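You operate a simulated robot arm through the tools that you are given. There is no shell and no other tool. Be economical: measure what you need, move in short steps, check, and stop when the job is done.

The job below is to be done with a simulated robot arm. You get a single attempt, and the scene is never put back.

Task
Move the clear jug and wipe the stain off the drainer with the washed blue cloth.
Fine: jug on the drying grid; wash the cloth in the trough and leave it there after.

It is judged by the outcome, as a careful person would: the job done as asked, and still so three seconds after it is handed in. It fails if anything else is knocked over, pushed out of place, dropped, spilled or broken. Flat cloth is picked up by pressing the open fingertips on it (5 to 10 N) and closing them slowly along it; thin cloth reads only 2 to 8 mm in the jaws.

Robot
A 6-joint arm with a two-finger parallel gripper, fixed in place. Base frame: the origin is at the foot of the arm, x ahead of it, y to its left, z up. Units: mm, rad, N and s.
Its first joint turns from -1.152 to 1.152 rad. Payload 2.9 kg.
The TCP is the grasp point between the finger pads, 30 mm short of the fingertips. In the tool frame z runs along the fingers and y along their closing line. Largest opening 110 mm; finger width 20, thickness 10; the body of the gripper, 48 by 112 mm, starts 55 mm behind the TCP.
Orientation is that of the tool frame in the base frame, as a unit quaternion [x, y, z, w]. With the fingers straight down and closing along the base's y, the tool's x points along the base's -x, its y along +y and its z along -z.

Tools
- The arm moves only by the tool step_arm. Its argument "plan" is text: rows parted by semicolons, each of 7 numbers parted by spaces: the turn, a rotation vector about the base's x, y, z in units of 180 degrees (1.0 is 180 degrees), then the shift along the base's x, y, z in units of 200 mm (1.0 is 200 mm), then the gripper command, from -1 (fully open) to 1 (shut), values between in proportion. In form: rx ry rz dx dy dz grip; .... A call has 1 to 20 rows; each row is the pose to reach, as a shift and turn from the pose commanded when the call began. A call with a number of a shift or a turn outside -1 to 1 is refused whole. A row lasts 0.2 s, in which the tool goes at most 50 mm and 0.15 rad; a call with a longer step from one row to the next is refused whole, and so is a gripper value outside its range. Where a pose cannot be reached the arm comes as near as it can. A force on the tool above 40 N (or 10 N above the force at the start of the call, whichever is more), or a blocked arm, ends the call early, and 0.2 s more pass. The fingers move at their own pace (about 108 mm/s each) and stop on an object; they squeeze with about 39 N. The grip force told is the motor's: it shows also when the fingers shut on nothing. Time passes only in rows, and 0.2 s behind the last, so rows that repeat a pose let the fingers close. The reply holds the time, the measured pose of the TCP, the force on the tool along the base axes, the opening and the grip force, in the units named above and with some noise.
- Cameras (640 x 400 px; columns grow to the right, rows downward): "scene" is fixed at [80.7, 455.3, 1358.6]; the picture's right is [-0.59, -0.81, 0.00], its down [-0.64, 0.47, -0.61] and it looks along [0.49, -0.36, -0.80] (base axes); focal length 214 px, centre (320, 200). "wrist" rides on the gripper at [72, 17, -103] in the tool frame; the picture's right is [-0.23, 0.97, 0.00], its down [-0.76, -0.18, -0.62] and it looks along [-0.61, -0.14, 0.78] (tool axes); focal length 222 px, centre (320, 200). There is no depth. A picture from a camera that has moved, and an enlarged one, comes with that camera's place and axes in the base frame and with its lens.
- camera(camera): a new picture of that camera. The clock stands still meanwhile.
- enlarge(camera, box): a new picture of the part [left, top, right, bottom] of that camera's present view, enlarged. The clock stands still meanwhile.
- close_job(): hands the job in; it is judged then, once.

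Go step by step. Nothing tells you positions but the pictures and the camera data: compare them with the known pose of the tool, close in by small moves and look again before you grip or let go. The budget is 120 turns and 76 pictures, counting those below and the enlarged ones. Unless the task says otherwise, let go and move clear before handing in, and close with one line.

The tools are called as name(argument=value, ...) on one line, values as JSON. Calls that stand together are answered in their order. step_arm: Moves the arm, as the interface text tells. Its arguments: {"type":"object","properties":{"plan":{"type":"string"}},"required":["plan"]} The other tools are called the same way: camera (camera) takes a picture; enlarge (camera, box) takes an enlarged picture of a part of a camera's view; close_job () hands the job in.

At the start:

```text
time: 0.0
ee_pos: [412.5, 104.7, 1126.8]
tcp_rot: [0.0, 1.0, 0.0, 0.0]
force: [-0.3, 0.0, 0.1]
finger_gap: 109.9
grip_force: 0.0
```

scene: 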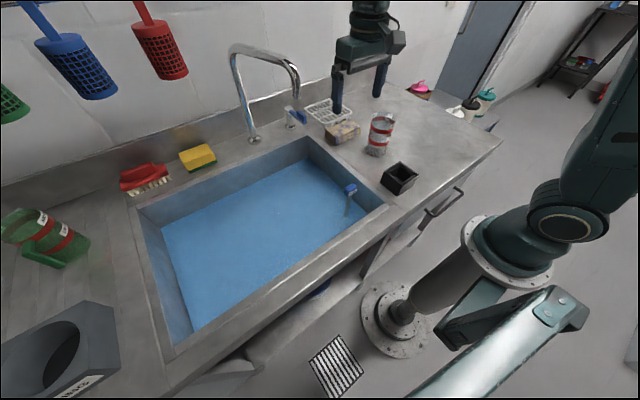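
wrist: 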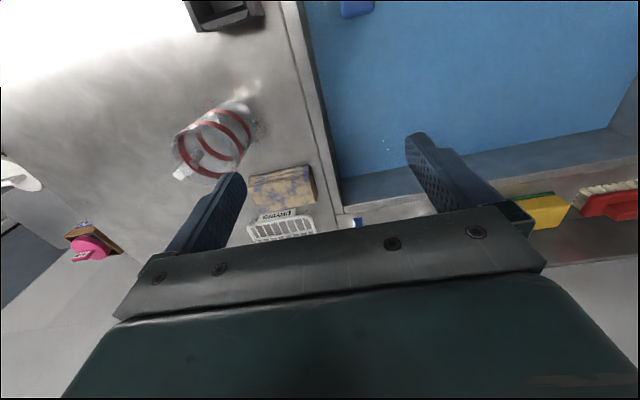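

I see a sink with water, a clear jug with red bands, and several items on the counter. I'll look closer to identify the jug, drying grid, blue cloth and stain.

enlarge(camera="scene", box=[270, 60, 510, 210])

enlarge(camera="scene", box=[0, 130, 240, 400])

enlarge(camera="wrist", box=[140, 0, 400, 260])

```text
2.67 times, centred on (390, 135) of scene
camera zoom: at [80.7, 455.3, 1358.6], right [-0.59, -0.81, 0.0], down [-0.64, 0.47, -0.61], along [0.49, -0.36, -0.8], focal length 572 px, centre (133, 373)
```

zoom: 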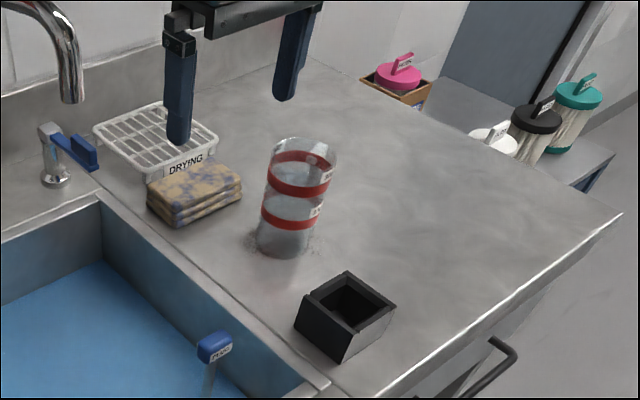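

```text
1.48 times, centred on (120, 265) of scene
camera zoom: at [80.7, 455.3, 1358.6], right [-0.59, -0.81, 0.0], down [-0.64, 0.47, -0.61], along [0.49, -0.36, -0.8], focal length 318 px, centre (616, 104)
```

zoom: 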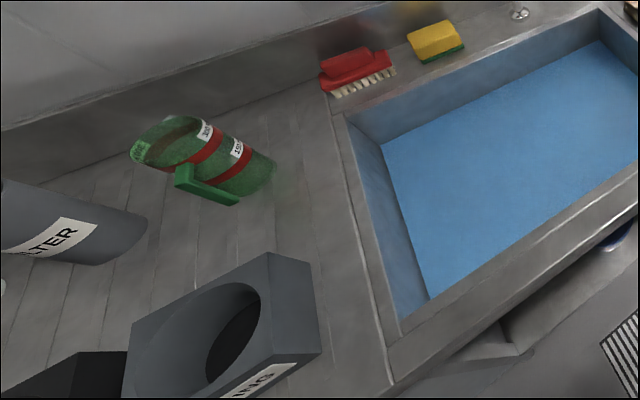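

```text
1.54 times, centred on (270, 130) of wrist
camera zoom: at [339.9, 120.5, 1229.5], right [0.23, 0.97, 0.0], down [0.76, -0.18, 0.62], along [0.61, -0.14, -0.78], focal length 342 px, centre (397, 308)
```

zoom: 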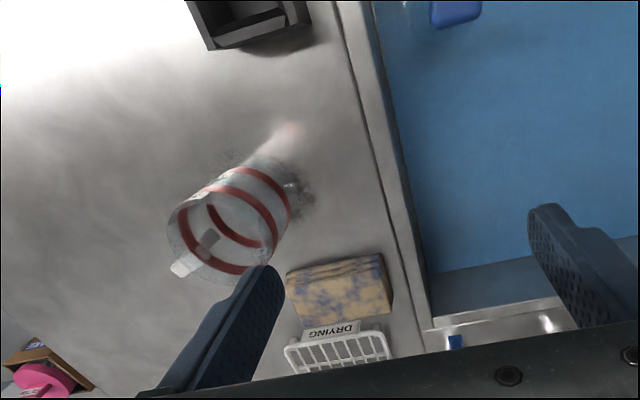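

The triangulation suggests the counter is at about z≈866, with the jug base near (436,-47) and a stain around it, and a folded tan/blue cloth at about (569,-6). I'll zoom in more on labels and the rest of the scene.

enlarge(camera="scene", box=[0, 280, 140, 400])

enlarge(camera="scene", box=[300, 160, 420, 235])

enlarge(camera="scene", box=[300, 90, 420, 165])

```text
3.33 times, centred on (70, 340) of scene
camera zoom: at [80.7, 455.3, 1358.6], right [-0.59, -0.81, 0.0], down [-0.64, 0.47, -0.61], along [0.49, -0.36, -0.8], focal length 715 px, centre (1153, -267)
```

zoom: 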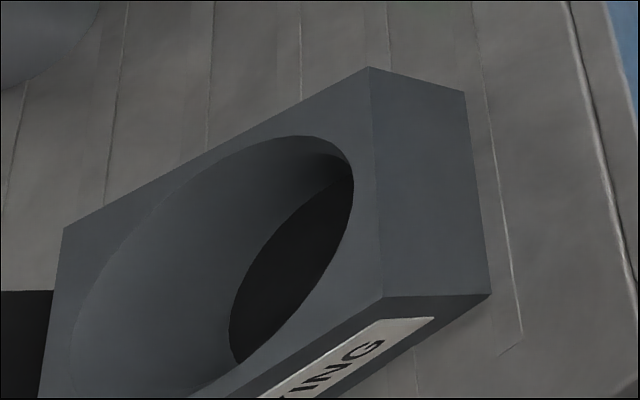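

```text
5.33 times, centred on (360, 198) of scene
camera zoom: at [80.7, 455.3, 1358.6], right [-0.59, -0.81, 0.0], down [-0.64, 0.47, -0.61], along [0.49, -0.36, -0.8], focal length 1144 px, centre (107, 213)
```

zoom: 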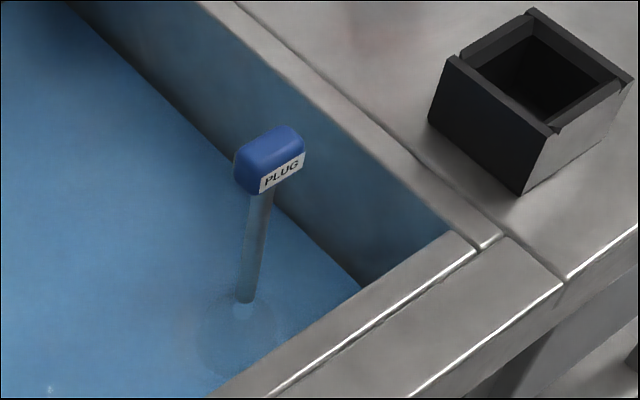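

```text
5.33 times, centred on (360, 128) of scene
camera zoom: at [80.7, 455.3, 1358.6], right [-0.59, -0.81, 0.0], down [-0.64, 0.47, -0.61], along [0.49, -0.36, -0.8], focal length 1144 px, centre (107, 587)
```

zoom: 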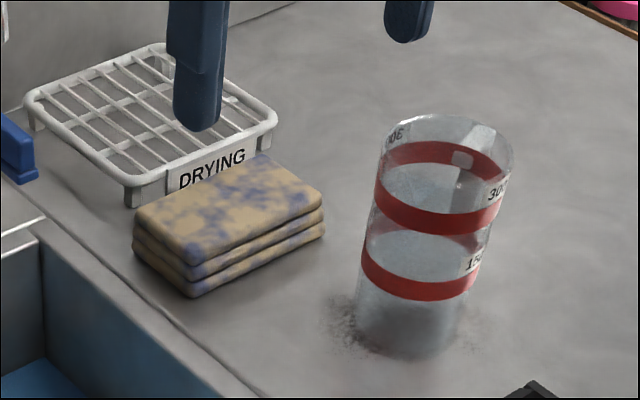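

The cloth is the folded, muddy blue one at about (569,-6). The jug stands on the stain, and the drying grid is at about (670,-37). I'll move above the jug for a closer look.

step_arm(plan="0 0 0 0 -0.2 0 -1; 0 0 0 0 -0.4 0 -1; 0 0 0 0 -0.6 0 -1; 0 0 0 0 -0.76 0 -1")

camera(camera="wrist")

camera(camera="scene")

```text
time: 1.0
ee_pos: [411.9, -47.1, 1126.8]
tcp_rot: [0.0, 1.0, 0.001, 0.0]
force: [0.6, 0.2, 0.7]
finger_gap: 110.0
grip_force: 0.1
```

```text
67 pictures are left
camera wrist: at [339.4, -31.9, 1229.4], right [0.23, 0.97, 0.0], down [0.76, -0.18, 0.62], along [0.61, -0.14, -0.78], focal length 222 px, centre (320, 200)
```

wrist: 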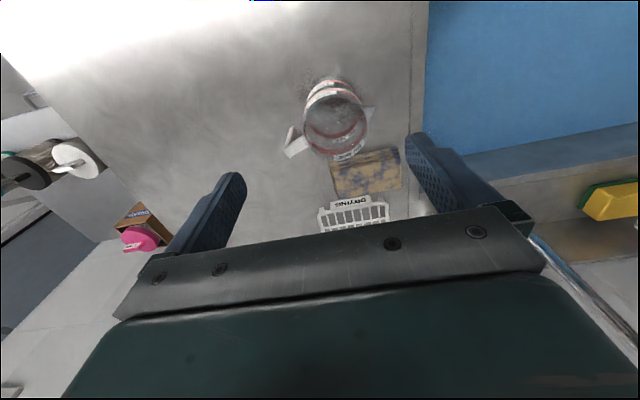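

```text
66 pictures are left
```

scene: 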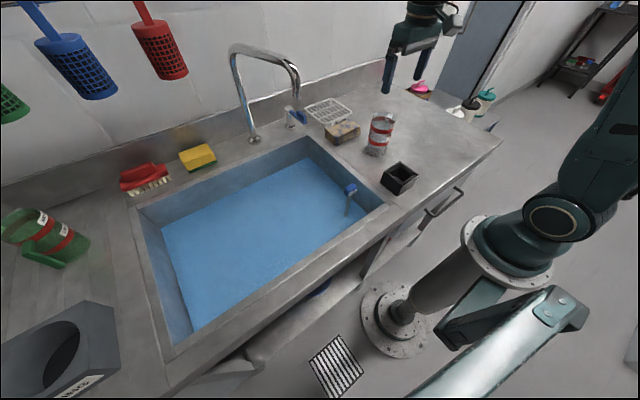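

enlarge(camera="wrist", box=[250, 50, 430, 240])

```text
2.11 times, centred on (340, 145) of wrist
camera zoom: at [339.4, -31.9, 1229.4], right [0.23, 0.97, 0.0], down [0.76, -0.18, 0.62], along [0.61, -0.14, -0.78], focal length 468 px, centre (278, 316)
```

zoom: 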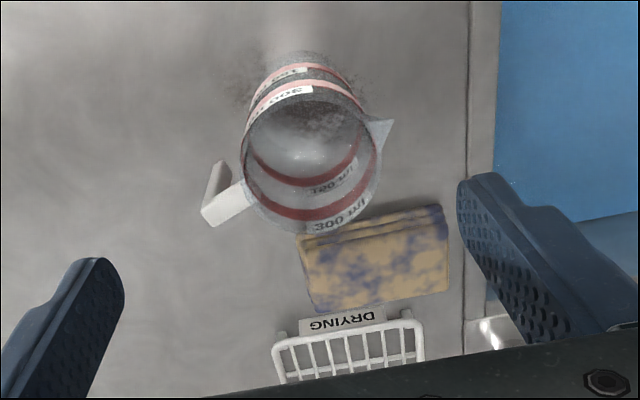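

The jug's axis is near (430,-33), with the handle towards -y and the spout towards +y, so I'll close the fingers roughly along x. First I'll test the reach towards the grid while turning the tool.

step_arm(plan="0 0 -0.045 0.1 0 0 -1; 0 0 -0.09 0.2 0 0 -1; 0 0 -0.135 0.3 0 0 -1; 0 0 -0.18 0.4 0 0 -1; 0 0 -0.225 0.5 0 0 -1; 0 0 -0.27 0.6 0 0 -1; 0 0 -0.315 0.7 0 0 -1; 0 0 -0.36 0.8 0 0 -1; 0 0 -0.405 0.9 0 0 -1")

camera(camera="wrist")

```text
time: 3.0
ee_pos: [592.5, -45.9, 1126.4]
tcp_rot: [0.596, 0.803, -0.001, 0.0]
force: [0.9, -0.2, 0.6]
finger_gap: 110.0
grip_force: 0.0
```

```text
64 pictures are left
camera wrist: at [587.3, 26.7, 1229.8], right [1.0, 0.07, 0.0], down [0.05, -0.78, 0.62], along [0.04, -0.62, -0.78], focal length 222 px, centre (320, 200)
```

wrist: 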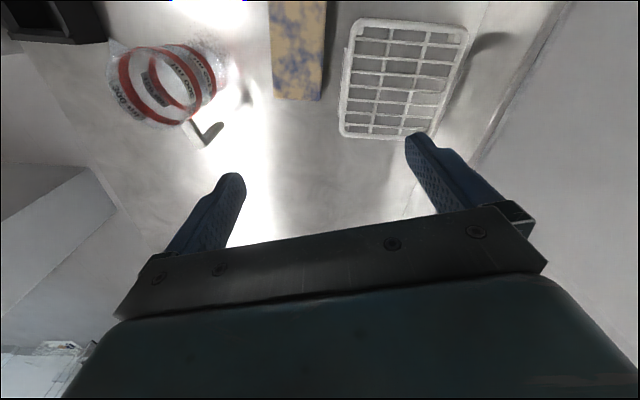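

Reach is fine here. The grid spans roughly x 627–763, y -105–31, centre (695,-37). I'll test reaching low above it, with the hand still empty.

step_arm(plan="0 0 0 0.2 0.02 -0.1 -1; 0 0 0 0.4 0.04 -0.2 -1; 0 0 0 0.5 0.04 -0.4 -1; 0 0 0 0.5 0.04 -0.55 -1; 0 0 0 0.5 0.04 -0.55 -1")

camera(camera="wrist")

camera(camera="scene")

```text
time: 4.2
ee_pos: [662.8, -39.4, 1015.0]
tcp_rot: [0.595, 0.804, 0.0, 0.0]
force: [-0.3, 0.2, 0.0]
finger_gap: 110.1
grip_force: 0.1
out of reach, approached as far as the arm can: row 2, 3, 4, 5
```

```text
63 pictures are left
camera wrist: at [657.1, 34.6, 1118.1], right [1.0, 0.07, 0.0], down [0.05, -0.78, 0.62], along [0.04, -0.62, -0.78], focal length 222 px, centre (320, 200)
```

wrist: 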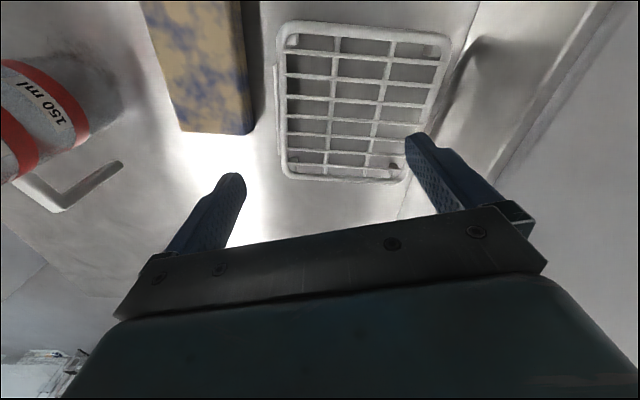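

```text
62 pictures are left
```

scene: 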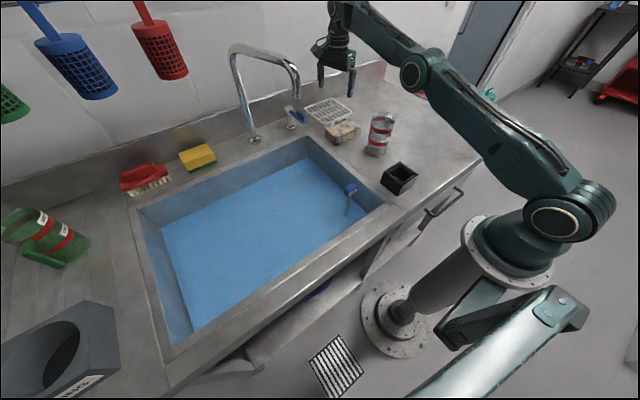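

Upright, the arm reaches only x≈663, which is the near edge of the grid. Leaning the tool about 20° outward should extend that, and if the jug is gripped with the same lean it stays upright. I'll test the leaned placing pose empty.

step_arm(plan="0 0 0 -0.1 0 0.1 -1; -0.008 -0.0106 0.0445 -0.1 0 0.1 -1; -0.016 -0.0212 0.089 -0.1 0 0.1 -1; -0.0236 -0.0319 0.1337 -0.1 0 0.1 -1; -0.0314 -0.0425 0.178 -0.1 0 0.1 -1; -0.0393 -0.0531 0.2228 -0.1 0 0.1 -1; -0.047 -0.0637 0.2673 -0.1 0 0.1 -1; -0.055 -0.0744 0.3119 -0.1 0 0.1 -1; -0.0628 -0.085 0.3564 -0.1 0 0.1 -1; -0.0707 -0.0956 0.401 -0.1 0 0.1 -1; -0.0707 -0.0956 0.401 0.05 0 0 -1; -0.0707 -0.0956 0.401 0.18 0 -0.08 -1; -0.0707 -0.0956 0.401 0.18 0 -0.08 -1")

camera(camera="wrist")

camera(camera="scene")

```text
time: 7.0
ee_pos: [700.6, -40.2, 1000.5]
tcp_rot: [-0.001, 0.985, 0.0, 0.174]
force: [-1.5, -0.1, -0.5]
finger_gap: 110.2
grip_force: 0.1
```

```text
61 pictures are left
camera wrist: at [595.8, -24.0, 1072.5], right [0.21, 0.97, 0.08], down [0.5, -0.18, 0.85], along [0.84, -0.14, -0.53], focal length 222 px, centre (320, 200)
```

wrist: 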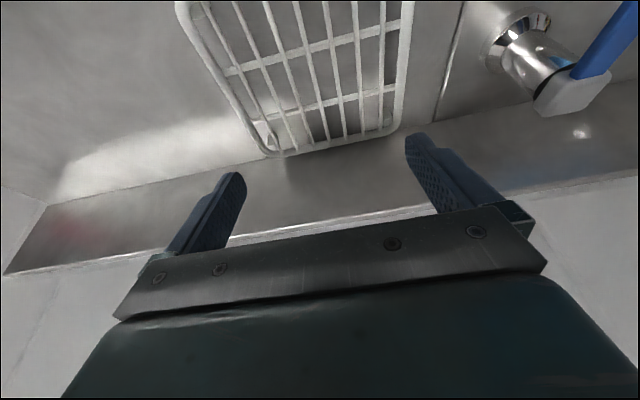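

```text
60 pictures are left
```

scene: 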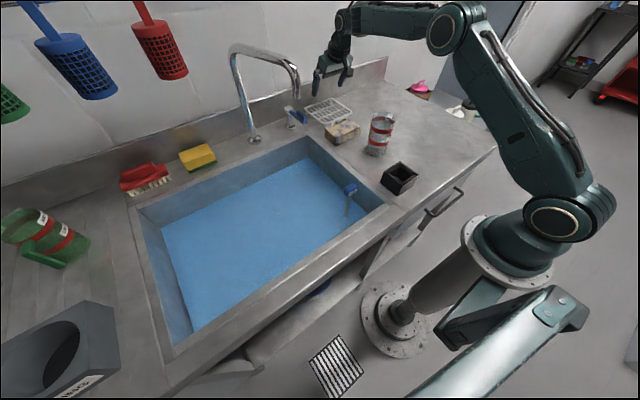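

The leaned pose reaches (700,-40,1000). Next I'll raise, turn to the picking orientation and return above the jug.

step_arm(plan="0 0 0 -0.1 0 0.2 -1; 0 0 -0.045 -0.3 0 0.35 -1; 0 0 -0.09 -0.5 0 0.5 -1; 0 0 -0.135 -0.7 0 0.5 -1; 0 0 -0.18 -0.9 0 0.5 -1; 0 0 -0.225 -1 0 0.5 -1; 0 0 -0.27 -1 0 0.5 -1; 0 0 -0.315 -1 0 0.5 -1; 0 0 -0.36 -1 0 0.5 -1; 0 0 -0.408 -1 0 0.5 -1")

step_arm(plan="0 0 0 -0.2 0.02 0 -1; 0 0 0 -0.35 0.035 0 -1; 0 0 0 -0.35 0.035 0 -1")

camera(camera="wrist")

enlarge(camera="scene", box=[300, 80, 420, 200])

```text
time: 9.2
ee_pos: [499.0, -40.0, 1100.1]
tcp_rot: [0.589, 0.789, -0.105, 0.14]
force: [-0.3, -0.2, -0.6]
finger_gap: 110.1
grip_force: 0.1
```

```text
time: 10.0
ee_pos: [428.1, -32.6, 1099.6]
tcp_rot: [0.588, 0.79, -0.104, 0.139]
force: [-0.1, -0.7, -0.3]
finger_gap: 110.3
grip_force: 0.0
```

```text
59 pictures are left
camera wrist: at [414.1, 70.6, 1172.2], right [0.99, 0.07, 0.08], down [-0.03, -0.53, 0.85], along [0.1, -0.84, -0.53], focal length 222 px, centre (320, 200)
```

wrist: 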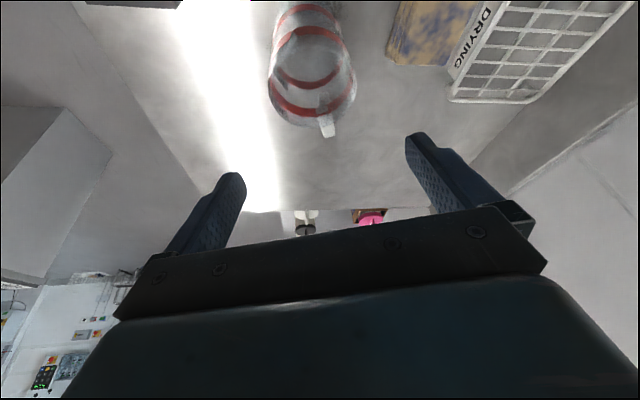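

```text
3.33 times, centred on (360, 140) of scene
camera zoom: at [80.7, 455.3, 1358.6], right [-0.59, -0.81, 0.0], down [-0.64, 0.47, -0.61], along [0.49, -0.36, -0.8], focal length 715 px, centre (187, 400)
```

zoom: 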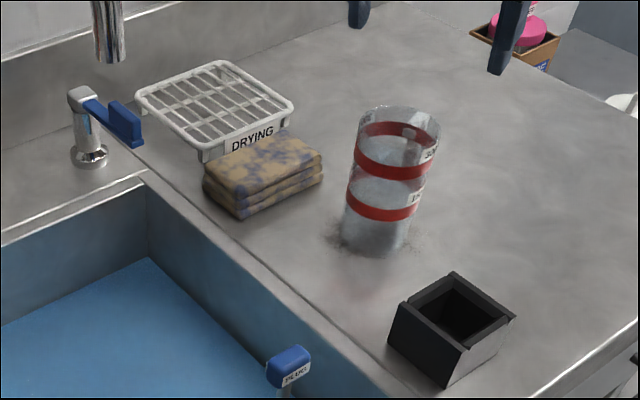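

The jug is centred at (428,-32), rim at about z 1005, and the handle lines up with the lean. I'll descend around it.

step_arm(plan="0 0 0 0 0 -0.2 -1; 0 0 0 0 0 -0.4 -1; 0 0 0 0 0 -0.55 -1; 0 0 0 0 0 -0.62 -1; 0 0 0 0 0 -0.62 -1")

camera(camera="wrist")

enlarge(camera="scene", box=[300, 60, 440, 200])

```text
time: 11.2
ee_pos: [430.5, -32.8, 975.6]
tcp_rot: [0.588, 0.79, -0.103, 0.139]
force: [-0.5, 0.1, 0.5]
finger_gap: 110.0
grip_force: 0.0
```

```text
57 pictures are left
camera wrist: at [416.3, 70.4, 1048.3], right [0.99, 0.07, 0.08], down [-0.03, -0.53, 0.85], along [0.1, -0.84, -0.53], focal length 222 px, centre (320, 200)
```

wrist: 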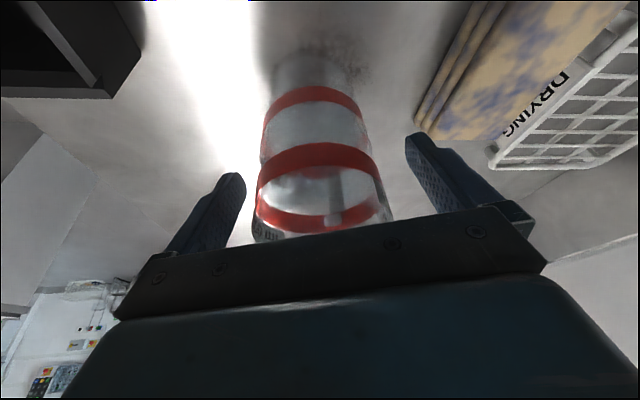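

```text
2.86 times, centred on (370, 130) of scene
camera zoom: at [80.7, 455.3, 1358.6], right [-0.59, -0.81, 0.0], down [-0.64, 0.47, -0.61], along [0.49, -0.36, -0.8], focal length 613 px, centre (177, 400)
```

zoom: 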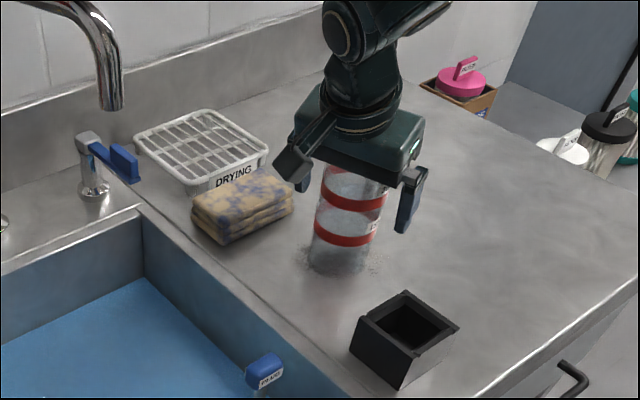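

The jug is centred between the fingers, so I'll close gently.

step_arm(plan="0 0 0 0 0 0 -0.7; 0 0 0 0 0 0 -0.5; 0 0 0 0 0 0 -0.4; 0 0 0 0 0 0 -0.32; 0 0 0 0 0 0 -0.25; 0 0 0 0 0 0 -0.1; 0 0 0 0 0 0 0.1; 0 0 0 0 0 0 0.1")

```text
time: 13.0
ee_pos: [430.8, -32.1, 975.6]
tcp_rot: [0.588, 0.79, -0.104, 0.139]
force: [0.4, 0.1, -0.2]
finger_gap: 69.6
grip_force: 38.8
```

Gripped at 69.6 mm. I'll lift and check.

step_arm(plan="0 0 0 0 0 0.05 0.2; 0 0 0 0 0 0.15 0.2; 0 0 0 0 0 0.3 0.2; 0 0 0 0 0 0.45 0.2; 0 0 0 0 0 0.45 0.2")

camera(camera="wrist")

enlarge(camera="scene", box=[300, 40, 440, 200])

```text
time: 14.2
ee_pos: [427.2, -31.3, 1064.9]
tcp_rot: [0.588, 0.79, -0.104, 0.139]
force: [-0.1, -0.7, -0.6]
finger_gap: 69.7
grip_force: 39.4
```

```text
55 pictures are left
camera wrist: at [413.6, 71.2, 1138.3], right [0.99, 0.07, 0.08], down [-0.03, -0.53, 0.85], along [0.1, -0.84, -0.53], focal length 222 px, centre (320, 200)
```

wrist: 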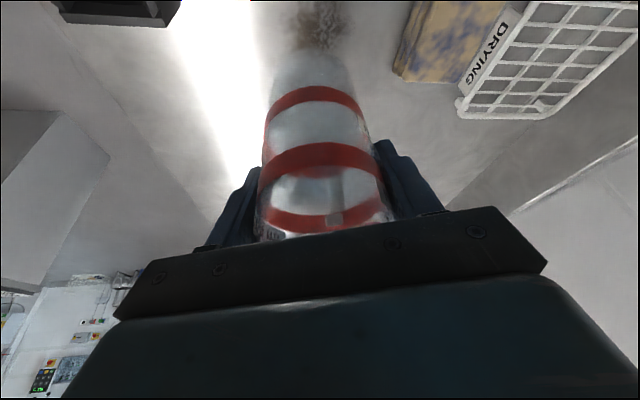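

```text
2.50 times, centred on (370, 120) of scene
camera zoom: at [80.7, 455.3, 1358.6], right [-0.59, -0.81, 0.0], down [-0.64, 0.47, -0.61], along [0.49, -0.36, -0.8], focal length 536 px, centre (195, 400)
```

zoom: 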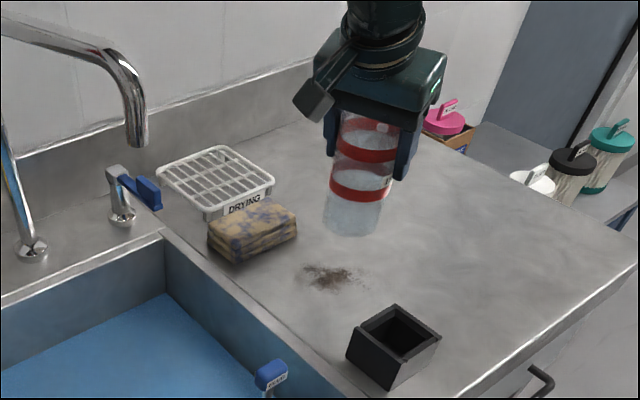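

The jug is held upright and the stain is exposed near (430,-33). I'll carry the jug to above the grid while turning so the lean points outward.

step_arm(plan="0 0 0.04 0.08 0 0.02 0.2; 0 0 0.08 0.18 0 0.03 0.2; 0 0 0.12 0.28 0 0.03 0.2; 0 0 0.16 0.38 0 0.03 0.2; 0 0 0.2 0.48 0 0.03 0.2; 0 0 0.24 0.58 0 0.03 0.2; 0 0 0.28 0.68 0 0.03 0.2; 0 0 0.32 0.78 0 0.03 0.2; 0 0 0.365 0.88 0 0.03 0.2; 0 0 0.408 0.95 -0.02 0.03 0.2; 0 0 0.408 0.95 -0.02 0.03 0.2")

step_arm(plan="0 0 0 0.1 0 -0.02 0.2; 0 0 0 0.2 0 -0.05 0.2; 0 0 0 0.3 0 -0.1 0.2; 0 0 0 0.37 0 -0.2 0.2; 0 0 0 0.37 0 -0.2 0.2")

camera(camera="wrist")

enlarge(camera="scene", box=[270, 40, 410, 160])

```text
time: 16.6
ee_pos: [618.4, -36.0, 1071.9]
tcp_rot: [-0.001, 0.985, 0.0, 0.174]
force: [0.4, -0.5, -0.7]
finger_gap: 69.5
grip_force: 39.0
```

```text
time: 17.8
ee_pos: [692.8, -35.8, 1032.6]
tcp_rot: [-0.001, 0.985, 0.0, 0.174]
force: [-0.3, -0.3, -1.1]
finger_gap: 69.6
grip_force: 38.8
```

```text
53 pictures are left
camera wrist: at [589.0, -19.8, 1104.4], right [0.21, 0.97, 0.08], down [0.5, -0.18, 0.85], along [0.84, -0.14, -0.53], focal length 222 px, centre (320, 200)
```

wrist: 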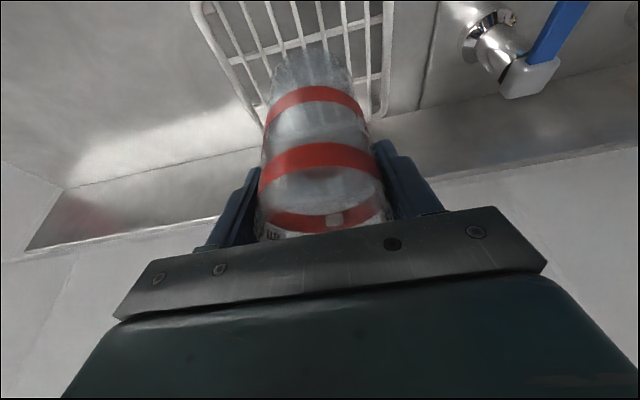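

```text
3.33 times, centred on (340, 100) of scene
camera zoom: at [80.8, 455.3, 1358.6], right [-0.59, -0.81, 0.0], down [-0.64, 0.47, -0.61], along [0.49, -0.36, -0.8], focal length 715 px, centre (253, 533)
```

zoom: 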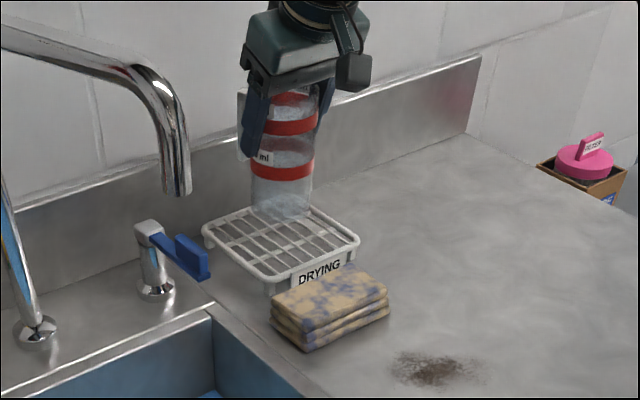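

The jug is over the grid at (693,-36), with its base about 28 mm above the bars. I'll lower it slowly.

step_arm(plan="0 0 0 0 0 -0.05 0.2; 0 0 0 0 0 -0.09 0.2; 0 0 0 0 0 -0.11 0.2; 0 0 0 0 0 -0.11 0.2")

step_arm(plan="0 0 0 0 0 -0.01 0.2; 0 0 0 0 0 -0.02 0.2; 0 0 0 0 0 -0.02 0.2")

enlarge(camera="scene", box=[280, 60, 380, 140])

```text
time: 18.8
ee_pos: [692.7, -36.0, 1010.3]
tcp_rot: [0.0, 0.985, 0.0, 0.173]
force: [0.4, 0.5, 0.0]
finger_gap: 69.6
grip_force: 39.3
```

```text
time: 19.6
ee_pos: [692.4, -35.3, 1006.7]
tcp_rot: [-0.001, 0.985, 0.0, 0.174]
force: [0.5, 0.4, -0.6]
finger_gap: 69.6
grip_force: 38.7
```

```text
5.00 times, centred on (330, 100) of scene
camera zoom: at [80.7, 455.3, 1358.6], right [-0.59, -0.81, 0.0], down [-0.64, 0.47, -0.61], along [0.49, -0.36, -0.8], focal length 1072 px, centre (270, 700)
```

zoom: 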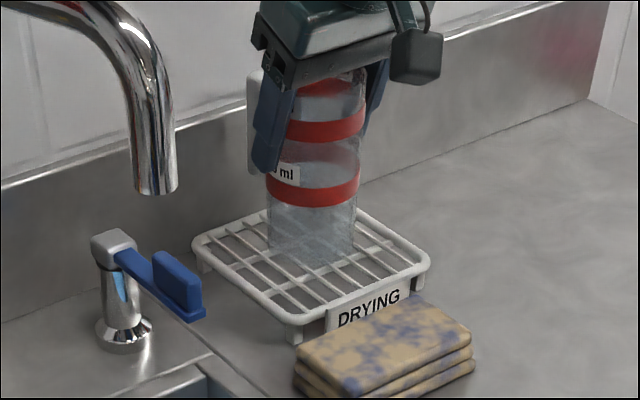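

step_arm(plan="0 0 0 0 0 -0.01 0.2; 0 0 0 0 0 -0.02 0.2; 0 0 0 0 0 -0.02 0.2")

step_arm(plan="0 0 0 0 0 -0.01 0.2; 0 0 0 0 0 -0.015 0.2; 0 0 0 0 0 -0.015 0.2")

```text
time: 20.4
ee_pos: [693.0, -34.3, 1001.8]
tcp_rot: [-0.001, 0.985, 0.0, 0.173]
force: [0.8, -1.1, 0.3]
finger_gap: 69.6
grip_force: 38.7
```

```text
time: 21.2
ee_pos: [692.5, -35.2, 1001.1]
tcp_rot: [0.0, 0.984, 0.0, 0.176]
force: [-4.3, 0.6, 14.5]
finger_gap: 69.3
grip_force: 39.4
```

The jug touches at z≈1002. I'll ease off slightly and open.

step_arm(plan="0 0 0 0 0 0.006 0.2; 0 0 0 0 0 0.006 -0.2; 0 0 0 0 0 0.006 -0.35; 0 0 0 0 0 0.006 -0.5; 0 0 0 0 0 0.006 -0.8; 0 0 0 0 0 0.006 -1; 0 0 0 0 0 0.006 -1")

enlarge(camera="scene", box=[280, 60, 380, 140])

```text
time: 22.8
ee_pos: [692.1, -35.6, 1000.5]
tcp_rot: [-0.001, 0.985, 0.0, 0.174]
force: [-0.3, -0.5, 0.0]
finger_gap: 110.0
grip_force: 0.0
```

```text
5.00 times, centred on (330, 100) of scene
camera zoom: at [80.7, 455.3, 1358.6], right [-0.59, -0.81, 0.0], down [-0.64, 0.47, -0.61], along [0.49, -0.36, -0.8], focal length 1072 px, centre (270, 700)
```

zoom: 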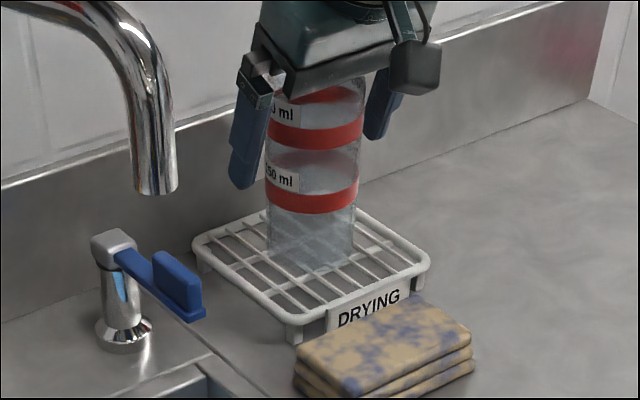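

The jug stands on the grid. I'll rise clear, retreat upright, and view the cloth from above.

step_arm(plan="0 0 0 0 0 0.1 -1; 0 0 0 0 0 0.3 -1; 0 0 0 0 0 0.5 -1; 0 0 0 0 0 0.65 -1; 0 0 0 -0.2 0 0.65 -1; 0 0.035 0 -0.4 0.02 0.65 -1; 0 0.07 0 -0.6 0.04 0.65 -1; 0 0.111 0 -0.7 0.1 0.65 -1; 0 0.111 0 -0.7 0.15 0.6 -1; 0 0.111 0 -0.7 0.15 0.6 -1")

camera(camera="wrist")

```text
time: 25.0
ee_pos: [553.0, -5.0, 1118.8]
tcp_rot: [0.0, 1.0, -0.001, -0.001]
force: [0.7, 0.7, 0.7]
finger_gap: 109.9
grip_force: 0.0
```

```text
49 pictures are left
camera wrist: at [480.0, 9.9, 1222.0], right [0.23, 0.97, 0.0], down [0.76, -0.18, 0.62], along [0.61, -0.14, -0.78], focal length 222 px, centre (320, 200)
```

wrist: 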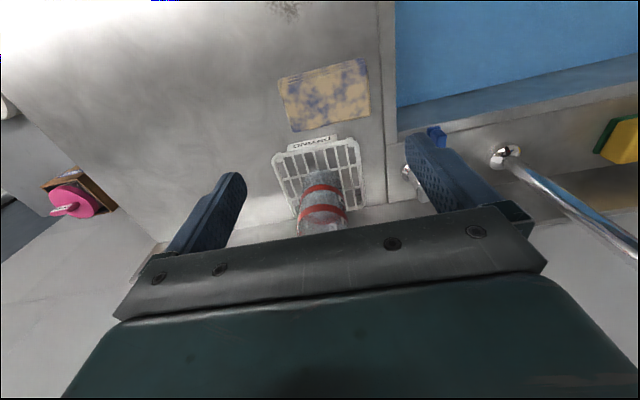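

The cloth is axis-aligned, centre (562,0), about 70×114 mm, top z≈892. I'll turn the fingers to close along x and centre over it.

step_arm(plan="0 0 0.045 0 0 0 -1; 0 0 0.09 0 0 0 -1; 0 0 0.135 0 0 0 -1; 0 0 0.18 0 0 0 -1; 0 0 0.225 0 0 0 -1; 0 0 0.27 0 0 0 -1; 0 0 0.315 0 0 0 -1; 0 0 0.36 0 0 0 -1; 0 0 0.405 0.02 0.01 0 -1; 0 0 0.45 0.03 0.02 0 -1; 0 0 0.5 0.04 0.025 -0.1 -1; 0 0 0.5 0.04 0.025 -0.3 -1; 0 0 0.5 0.04 0.025 -0.5 -1; 0 0 0.5 0.04 0.025 -0.6 -1; 0 0 0.5 0.04 0.025 -0.6 -1")

camera(camera="wrist")

camera(camera="scene")

```text
refused: row 11 steps farther than a row can; nothing moved
```

```text
48 pictures are left
camera wrist: at [480.0, 9.9, 1222.0], right [0.23, 0.97, 0.0], down [0.76, -0.18, 0.62], along [0.61, -0.14, -0.78], focal length 222 px, centre (320, 200)
```

wrist: 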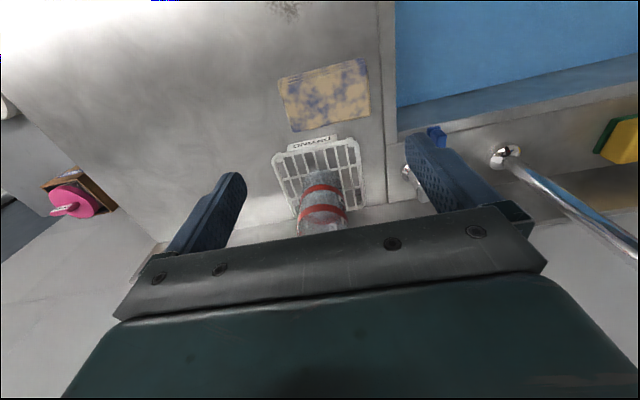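

```text
47 pictures are left
```

scene: 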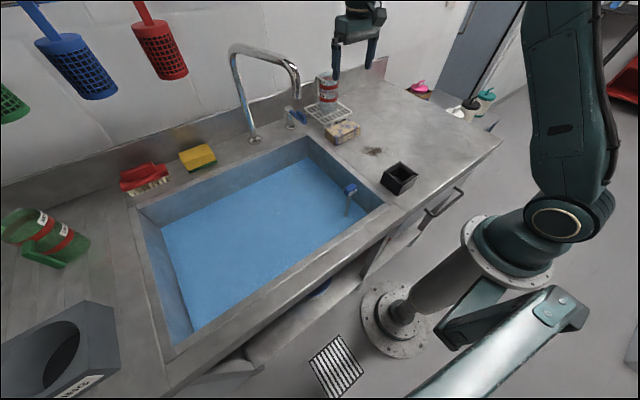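

One turn step was too large, so I'm resending the plan with an even spacing.

step_arm(plan="0 0 0.045 0 0 0 -1; 0 0 0.09 0 0 0 -1; 0 0 0.135 0 0 0 -1; 0 0 0.18 0 0 0 -1; 0 0 0.225 0 0 0 -1; 0 0 0.27 0 0 0 -1; 0 0 0.315 0 0 0 -1; 0 0 0.36 0 0 0 -1; 0 0 0.405 0.02 0.01 0 -1; 0 0 0.45 0.03 0.02 0 -1; 0 0 0.49 0.04 0.025 -0.1 -1; 0 0 0.5 0.04 0.025 -0.3 -1; 0 0 0.5 0.04 0.025 -0.5 -1; 0 0 0.5 0.04 0.025 -0.6 -1; 0 0 0.5 0.04 0.025 -0.6 -1")

camera(camera="wrist")

enlarge(camera="scene", box=[250, 20, 430, 170])

```text
time: 28.2
ee_pos: [560.4, -0.2, 1000.7]
tcp_rot: [-0.707, 0.707, -0.001, 0.0]
force: [0.5, 1.3, 1.2]
finger_gap: 110.1
grip_force: 0.1
```

```text
46 pictures are left
camera wrist: at [542.8, -73.7, 1104.8], right [-0.97, 0.23, 0.0], down [0.18, 0.76, 0.62], along [0.14, 0.61, -0.78], focal length 222 px, centre (320, 200)
```

wrist: 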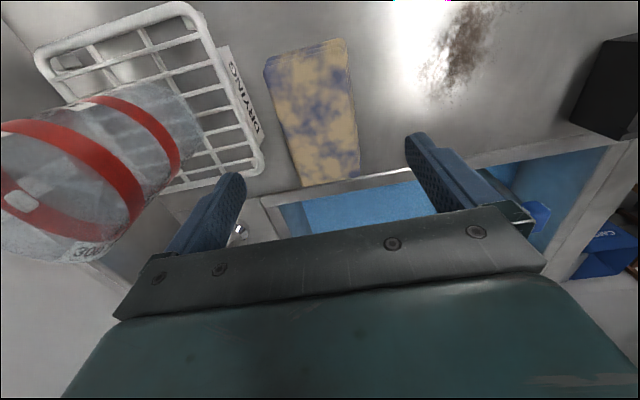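

```text
2.67 times, centred on (340, 95) of scene
camera zoom: at [80.7, 455.3, 1358.6], right [-0.59, -0.81, 0.0], down [-0.64, 0.47, -0.61], along [0.49, -0.36, -0.8], focal length 572 px, centre (267, 480)
```

zoom: 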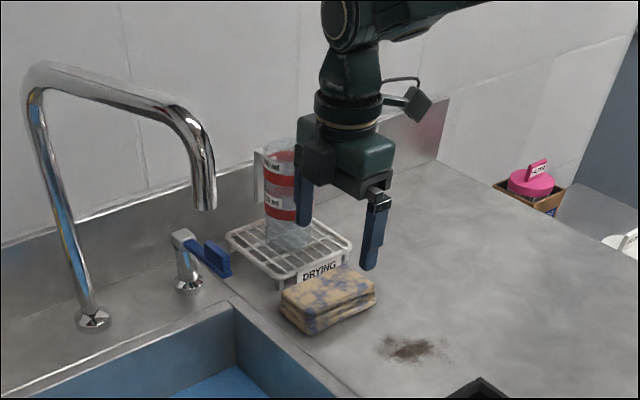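

The cloth is centred under the gripper. I'll narrow the opening to 84 mm to clear the grid's sign and lower around the cloth.

step_arm(plan="0 0 0 0 0 -0.05 -0.527; 0 0 0 0 0 -0.15 -0.527; 0 0 0 0 0 -0.3 -0.527; 0 0 0 0 0 -0.38 -0.527; 0 0 0 0 0 -0.38 -0.527")

camera(camera="wrist")

enlarge(camera="scene", box=[290, 70, 410, 160])

```text
time: 29.4
ee_pos: [560.5, -1.9, 924.8]
tcp_rot: [0.707, -0.707, 0.0, 0.0]
force: [-0.5, 0.4, 0.0]
finger_gap: 84.1
grip_force: 0.0
```

```text
44 pictures are left
camera wrist: at [543.0, -74.9, 1028.3], right [-0.97, 0.23, 0.0], down [0.18, 0.76, 0.62], along [0.14, 0.61, -0.78], focal length 222 px, centre (320, 200)
```

wrist: 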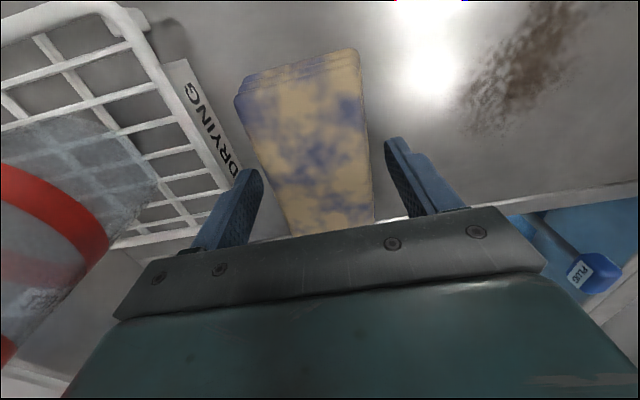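

```text
4.44 times, centred on (350, 115) of scene
camera zoom: at [80.7, 455.3, 1358.6], right [-0.59, -0.81, 0.0], down [-0.64, 0.47, -0.61], along [0.49, -0.36, -0.8], focal length 953 px, centre (187, 578)
```

zoom: 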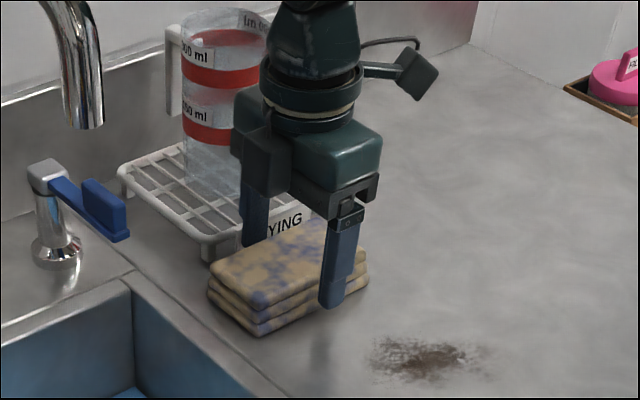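

The fingers straddle the cloth. I'll lower the tips to about z 874 and close slowly.

step_arm(plan="0 0 0 0 0.01 -0.05 -0.527; 0 0 0 0 0.01 -0.105 -0.527; 0 0 0 0 0.01 -0.105 -0.527")

step_arm(plan="0 0 0 0 0 0 -0.4; 0 0 0 0 0 0 -0.3; 0 0 0 0 0 0 -0.2; 0 0 0 0 0 0 -0.1; 0 0 0 0 0 0 0; 0 0 0 0 0 0 0.2; 0 0 0 0 0 0 0.4; 0 0 0 0 0 0 0.4")

camera(camera="wrist")

```text
time: 30.1
ee_pos: [561.9, 1.7, 910.8]
tcp_rot: [0.707, -0.707, 0.003, -0.003]
force: [-5.9, -0.2, 6.6]
finger_gap: 86.4
grip_force: 2.9
stopped in row 3: the force on the tool passed its limit (the readings are from after the stop); the commanded pose is now the measured one
```

```text
time: 31.9
ee_pos: [561.5, 0.7, 910.5]
tcp_rot: [0.708, -0.706, 0.003, -0.003]
force: [-5.9, -0.3, 10.4]
finger_gap: 67.4
grip_force: 38.9
```

```text
42 pictures are left
camera wrist: at [543.7, -72.7, 1013.6], right [-0.97, 0.23, -0.01], down [0.17, 0.76, 0.62], along [0.15, 0.61, -0.78], focal length 222 px, centre (320, 200)
```

wrist: 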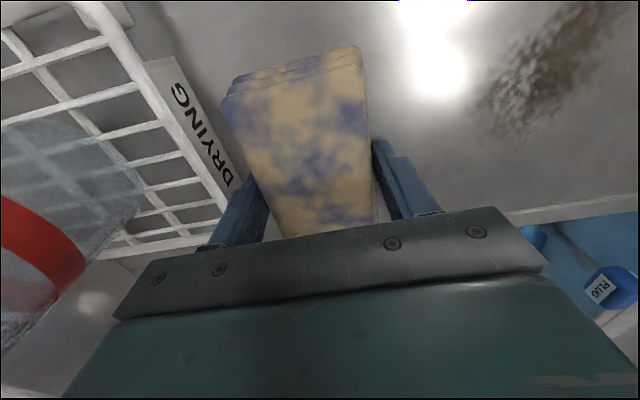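

Something was touched by the +x finger, probably the sign or the top edge of the cloth. The cloth is now gripped at 67 mm. I'll check the grid and jug before lifting.

enlarge(camera="scene", box=[290, 70, 410, 160])

enlarge(camera="wrist", box=[120, 30, 420, 260])

```text
4.44 times, centred on (350, 115) of scene
camera zoom: at [80.4, 455.3, 1358.6], right [-0.59, -0.81, 0.0], down [-0.64, 0.47, -0.61], along [0.49, -0.36, -0.8], focal length 953 px, centre (187, 578)
```

zoom: 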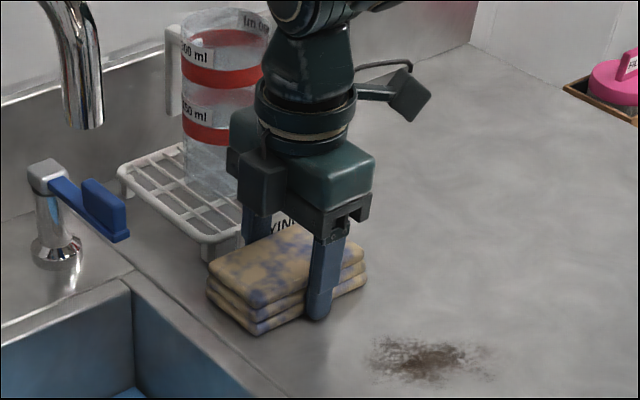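

```text
1.74 times, centred on (270, 145) of wrist
camera zoom: at [543.7, -72.7, 1013.6], right [-0.97, 0.23, -0.01], down [0.17, 0.76, 0.62], along [0.15, 0.61, -0.78], focal length 386 px, centre (407, 296)
```

zoom: 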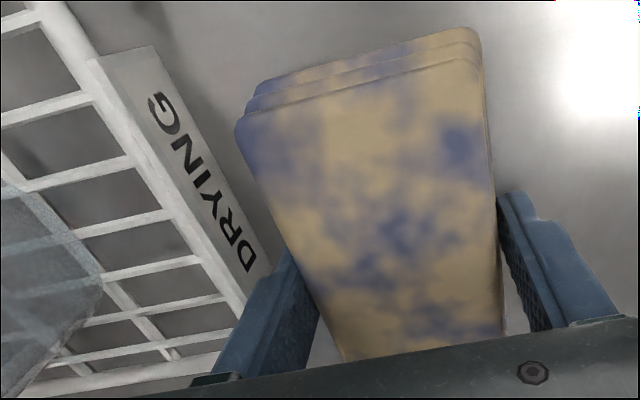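

The grid and jug have not moved. I'll lift the cloth gently.

step_arm(plan="0 0 0 0 0 0.03 0.4; 0 0 0 -0.01 0 0.08 0.4; 0 0 0 -0.05 0 0.2 0.4; 0 0 0 -0.1 0 0.35 0.4; 0 0 0 -0.1 0 0.35 0.4")

camera(camera="wrist")

enlarge(camera="scene", box=[280, 50, 420, 160])

```text
time: 33.1
ee_pos: [543.2, 1.9, 980.5]
tcp_rot: [0.707, -0.707, 0.002, -0.003]
force: [0.1, -0.1, 0.1]
finger_gap: 67.3
grip_force: 38.8
```

```text
39 pictures are left
camera wrist: at [525.0, -71.6, 1083.8], right [-0.97, 0.23, -0.01], down [0.17, 0.76, 0.62], along [0.15, 0.61, -0.78], focal length 222 px, centre (320, 200)
```

wrist: 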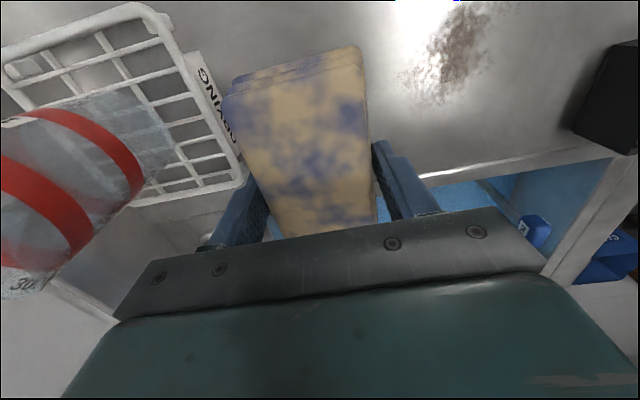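

```text
3.64 times, centred on (350, 105) of scene
camera zoom: at [80.7, 455.3, 1358.6], right [-0.59, -0.81, 0.0], down [-0.64, 0.47, -0.61], along [0.49, -0.36, -0.8], focal length 780 px, centre (211, 546)
```

zoom: 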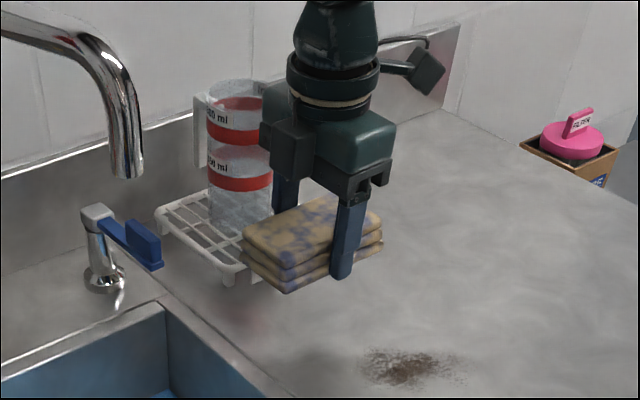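

The pad is held firmly. I'll carry it over the sink, away from the tap and plug, to about (480,270).

step_arm(plan="0 0 0 -0.15 0 0.1 0.4; 0 0 0 -0.3 0.1 0.15 0.4; 0 0 0 -0.3 0.3 0.15 0.4; 0 0 0 -0.3 0.5 0.15 0.4; 0 0 0 -0.3 0.7 0.15 0.4; 0 0 0 -0.3 0.9 0.15 0.4; 0 0 0 -0.3 1 0.15 0.4; 0 0 0 -0.3 1 0.15 0.4")

step_arm(plan="0 0 0 0 0.2 0 0.4; 0 0 0 0 0.35 -0.1 0.4; 0 0 0 0 0.35 -0.3 0.4; 0 0 0 0 0.35 -0.5 0.4; 0 0 0 0 0.35 -0.7 0.4; 0 0 0 0 0.35 -0.7 0.4")

camera(camera="scene")

camera(camera="wrist")

```text
time: 34.5
ee_pos: [480.5, 164.1, 1008.5]
tcp_rot: [-0.695, 0.719, -0.004, -0.004]
force: [-2.3, -10.6, 1.8]
finger_gap: 66.9
grip_force: 39.1
stopped in row 7: the force on the tool passed its limit (the readings are from after the stop); the commanded pose is now the measured one
```

```text
time: 34.8
ee_pos: [480.6, 165.8, 1009.2]
tcp_rot: [-0.686, 0.728, -0.005, -0.009]
force: [-3.1, -10.7, 2.2]
finger_gap: 67.0
grip_force: 38.9
stopped in row 1: the force on the tool passed its limit (the readings are from after the stop); the commanded pose is now the measured one
```

```text
37 pictures are left
```

scene: 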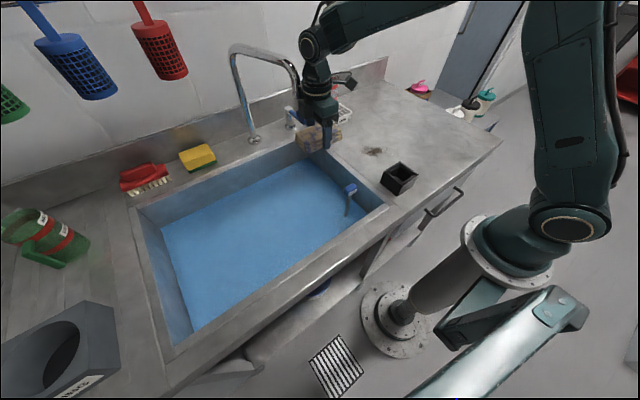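

```text
36 pictures are left
camera wrist: at [460.4, 94.7, 1114.2], right [-0.96, 0.28, 0.0], down [0.23, 0.76, 0.61], along [0.17, 0.58, -0.79], focal length 222 px, centre (320, 200)
```

wrist: 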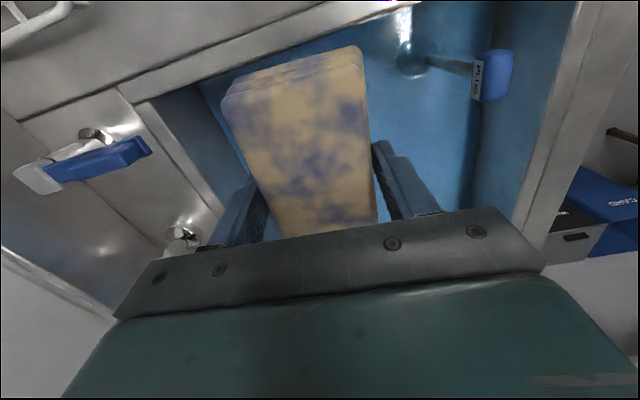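

The +y side resisted: the gripper met the tap spout, which reaches further out than I estimated. The tap looks unmoved. I'll back off, then take a route at smaller x.

step_arm(plan="0 0 0 0 -0.05 0 0.4; 0 0 0 0 -0.15 0 0.4; 0 0 0 -0.05 -0.3 0 0.4; 0 0 0 -0.25 -0.3 0 0.4; 0 0 0 -0.45 -0.3 0 0.4; 0 0 0 -0.45 -0.3 0 0.4")

enlarge(camera="scene", box=[200, 20, 440, 220])

camera(camera="wrist")

```text
time: 36.2
ee_pos: [389.8, 106.6, 1009.7]
tcp_rot: [-0.687, 0.726, -0.005, -0.01]
force: [-0.3, 0.2, -0.3]
finger_gap: 67.2
grip_force: 39.0
```

```text
2.00 times, centred on (320, 120) of scene
camera zoom: at [80.7, 455.3, 1358.6], right [-0.59, -0.81, 0.0], down [-0.64, 0.47, -0.61], along [0.49, -0.36, -0.8], focal length 429 px, centre (320, 360)
```

zoom: 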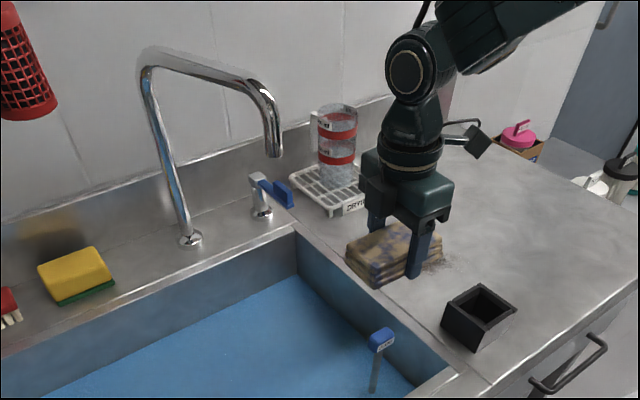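

```text
34 pictures are left
camera wrist: at [369.1, 36.1, 1114.1], right [-0.96, 0.28, 0.0], down [0.22, 0.76, 0.61], along [0.17, 0.58, -0.79], focal length 222 px, centre (320, 200)
```

wrist: 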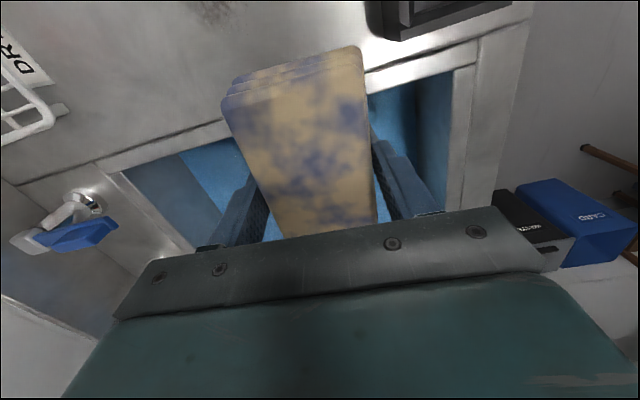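

The tap is unmoved and the cloth is still held. I'll proceed at x≈400 over the sink to y≈310.

step_arm(plan="0 0 0.019 0 0.1 0 0.4; 0 0 0.019 0.03 0.25 0 0.4; 0 0 0.019 0.05 0.4 0 0.4; 0 0 0.019 0.05 0.6 0 0.4; 0 0 0.019 0.05 0.8 0 0.4; 0 0 0.019 0.05 1 0 0.4; 0 0 0.019 0.05 1 0 0.4")

camera(camera="scene")

camera(camera="wrist")

```text
time: 37.8
ee_pos: [402.1, 306.7, 1007.6]
tcp_rot: [0.708, -0.706, 0.006, 0.008]
force: [0.6, 0.9, 0.1]
finger_gap: 67.1
grip_force: 38.9
```

```text
33 pictures are left
```

scene: 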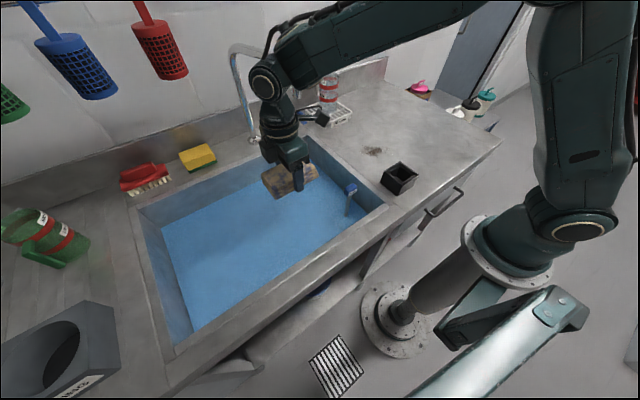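

```text
32 pictures are left
camera wrist: at [384.6, 235.4, 1113.7], right [-0.97, 0.22, 0.0], down [0.18, 0.77, 0.61], along [0.14, 0.59, -0.79], focal length 222 px, centre (320, 200)
```

wrist: 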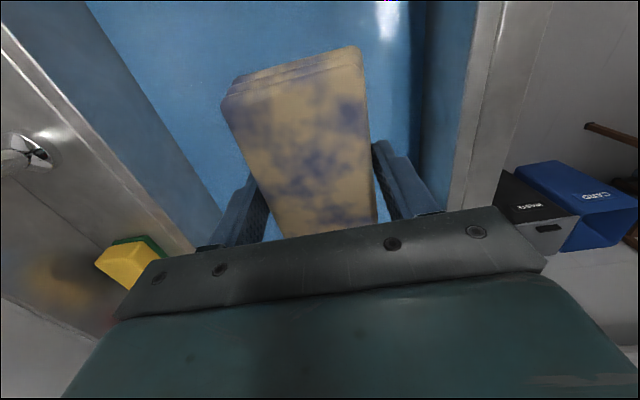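

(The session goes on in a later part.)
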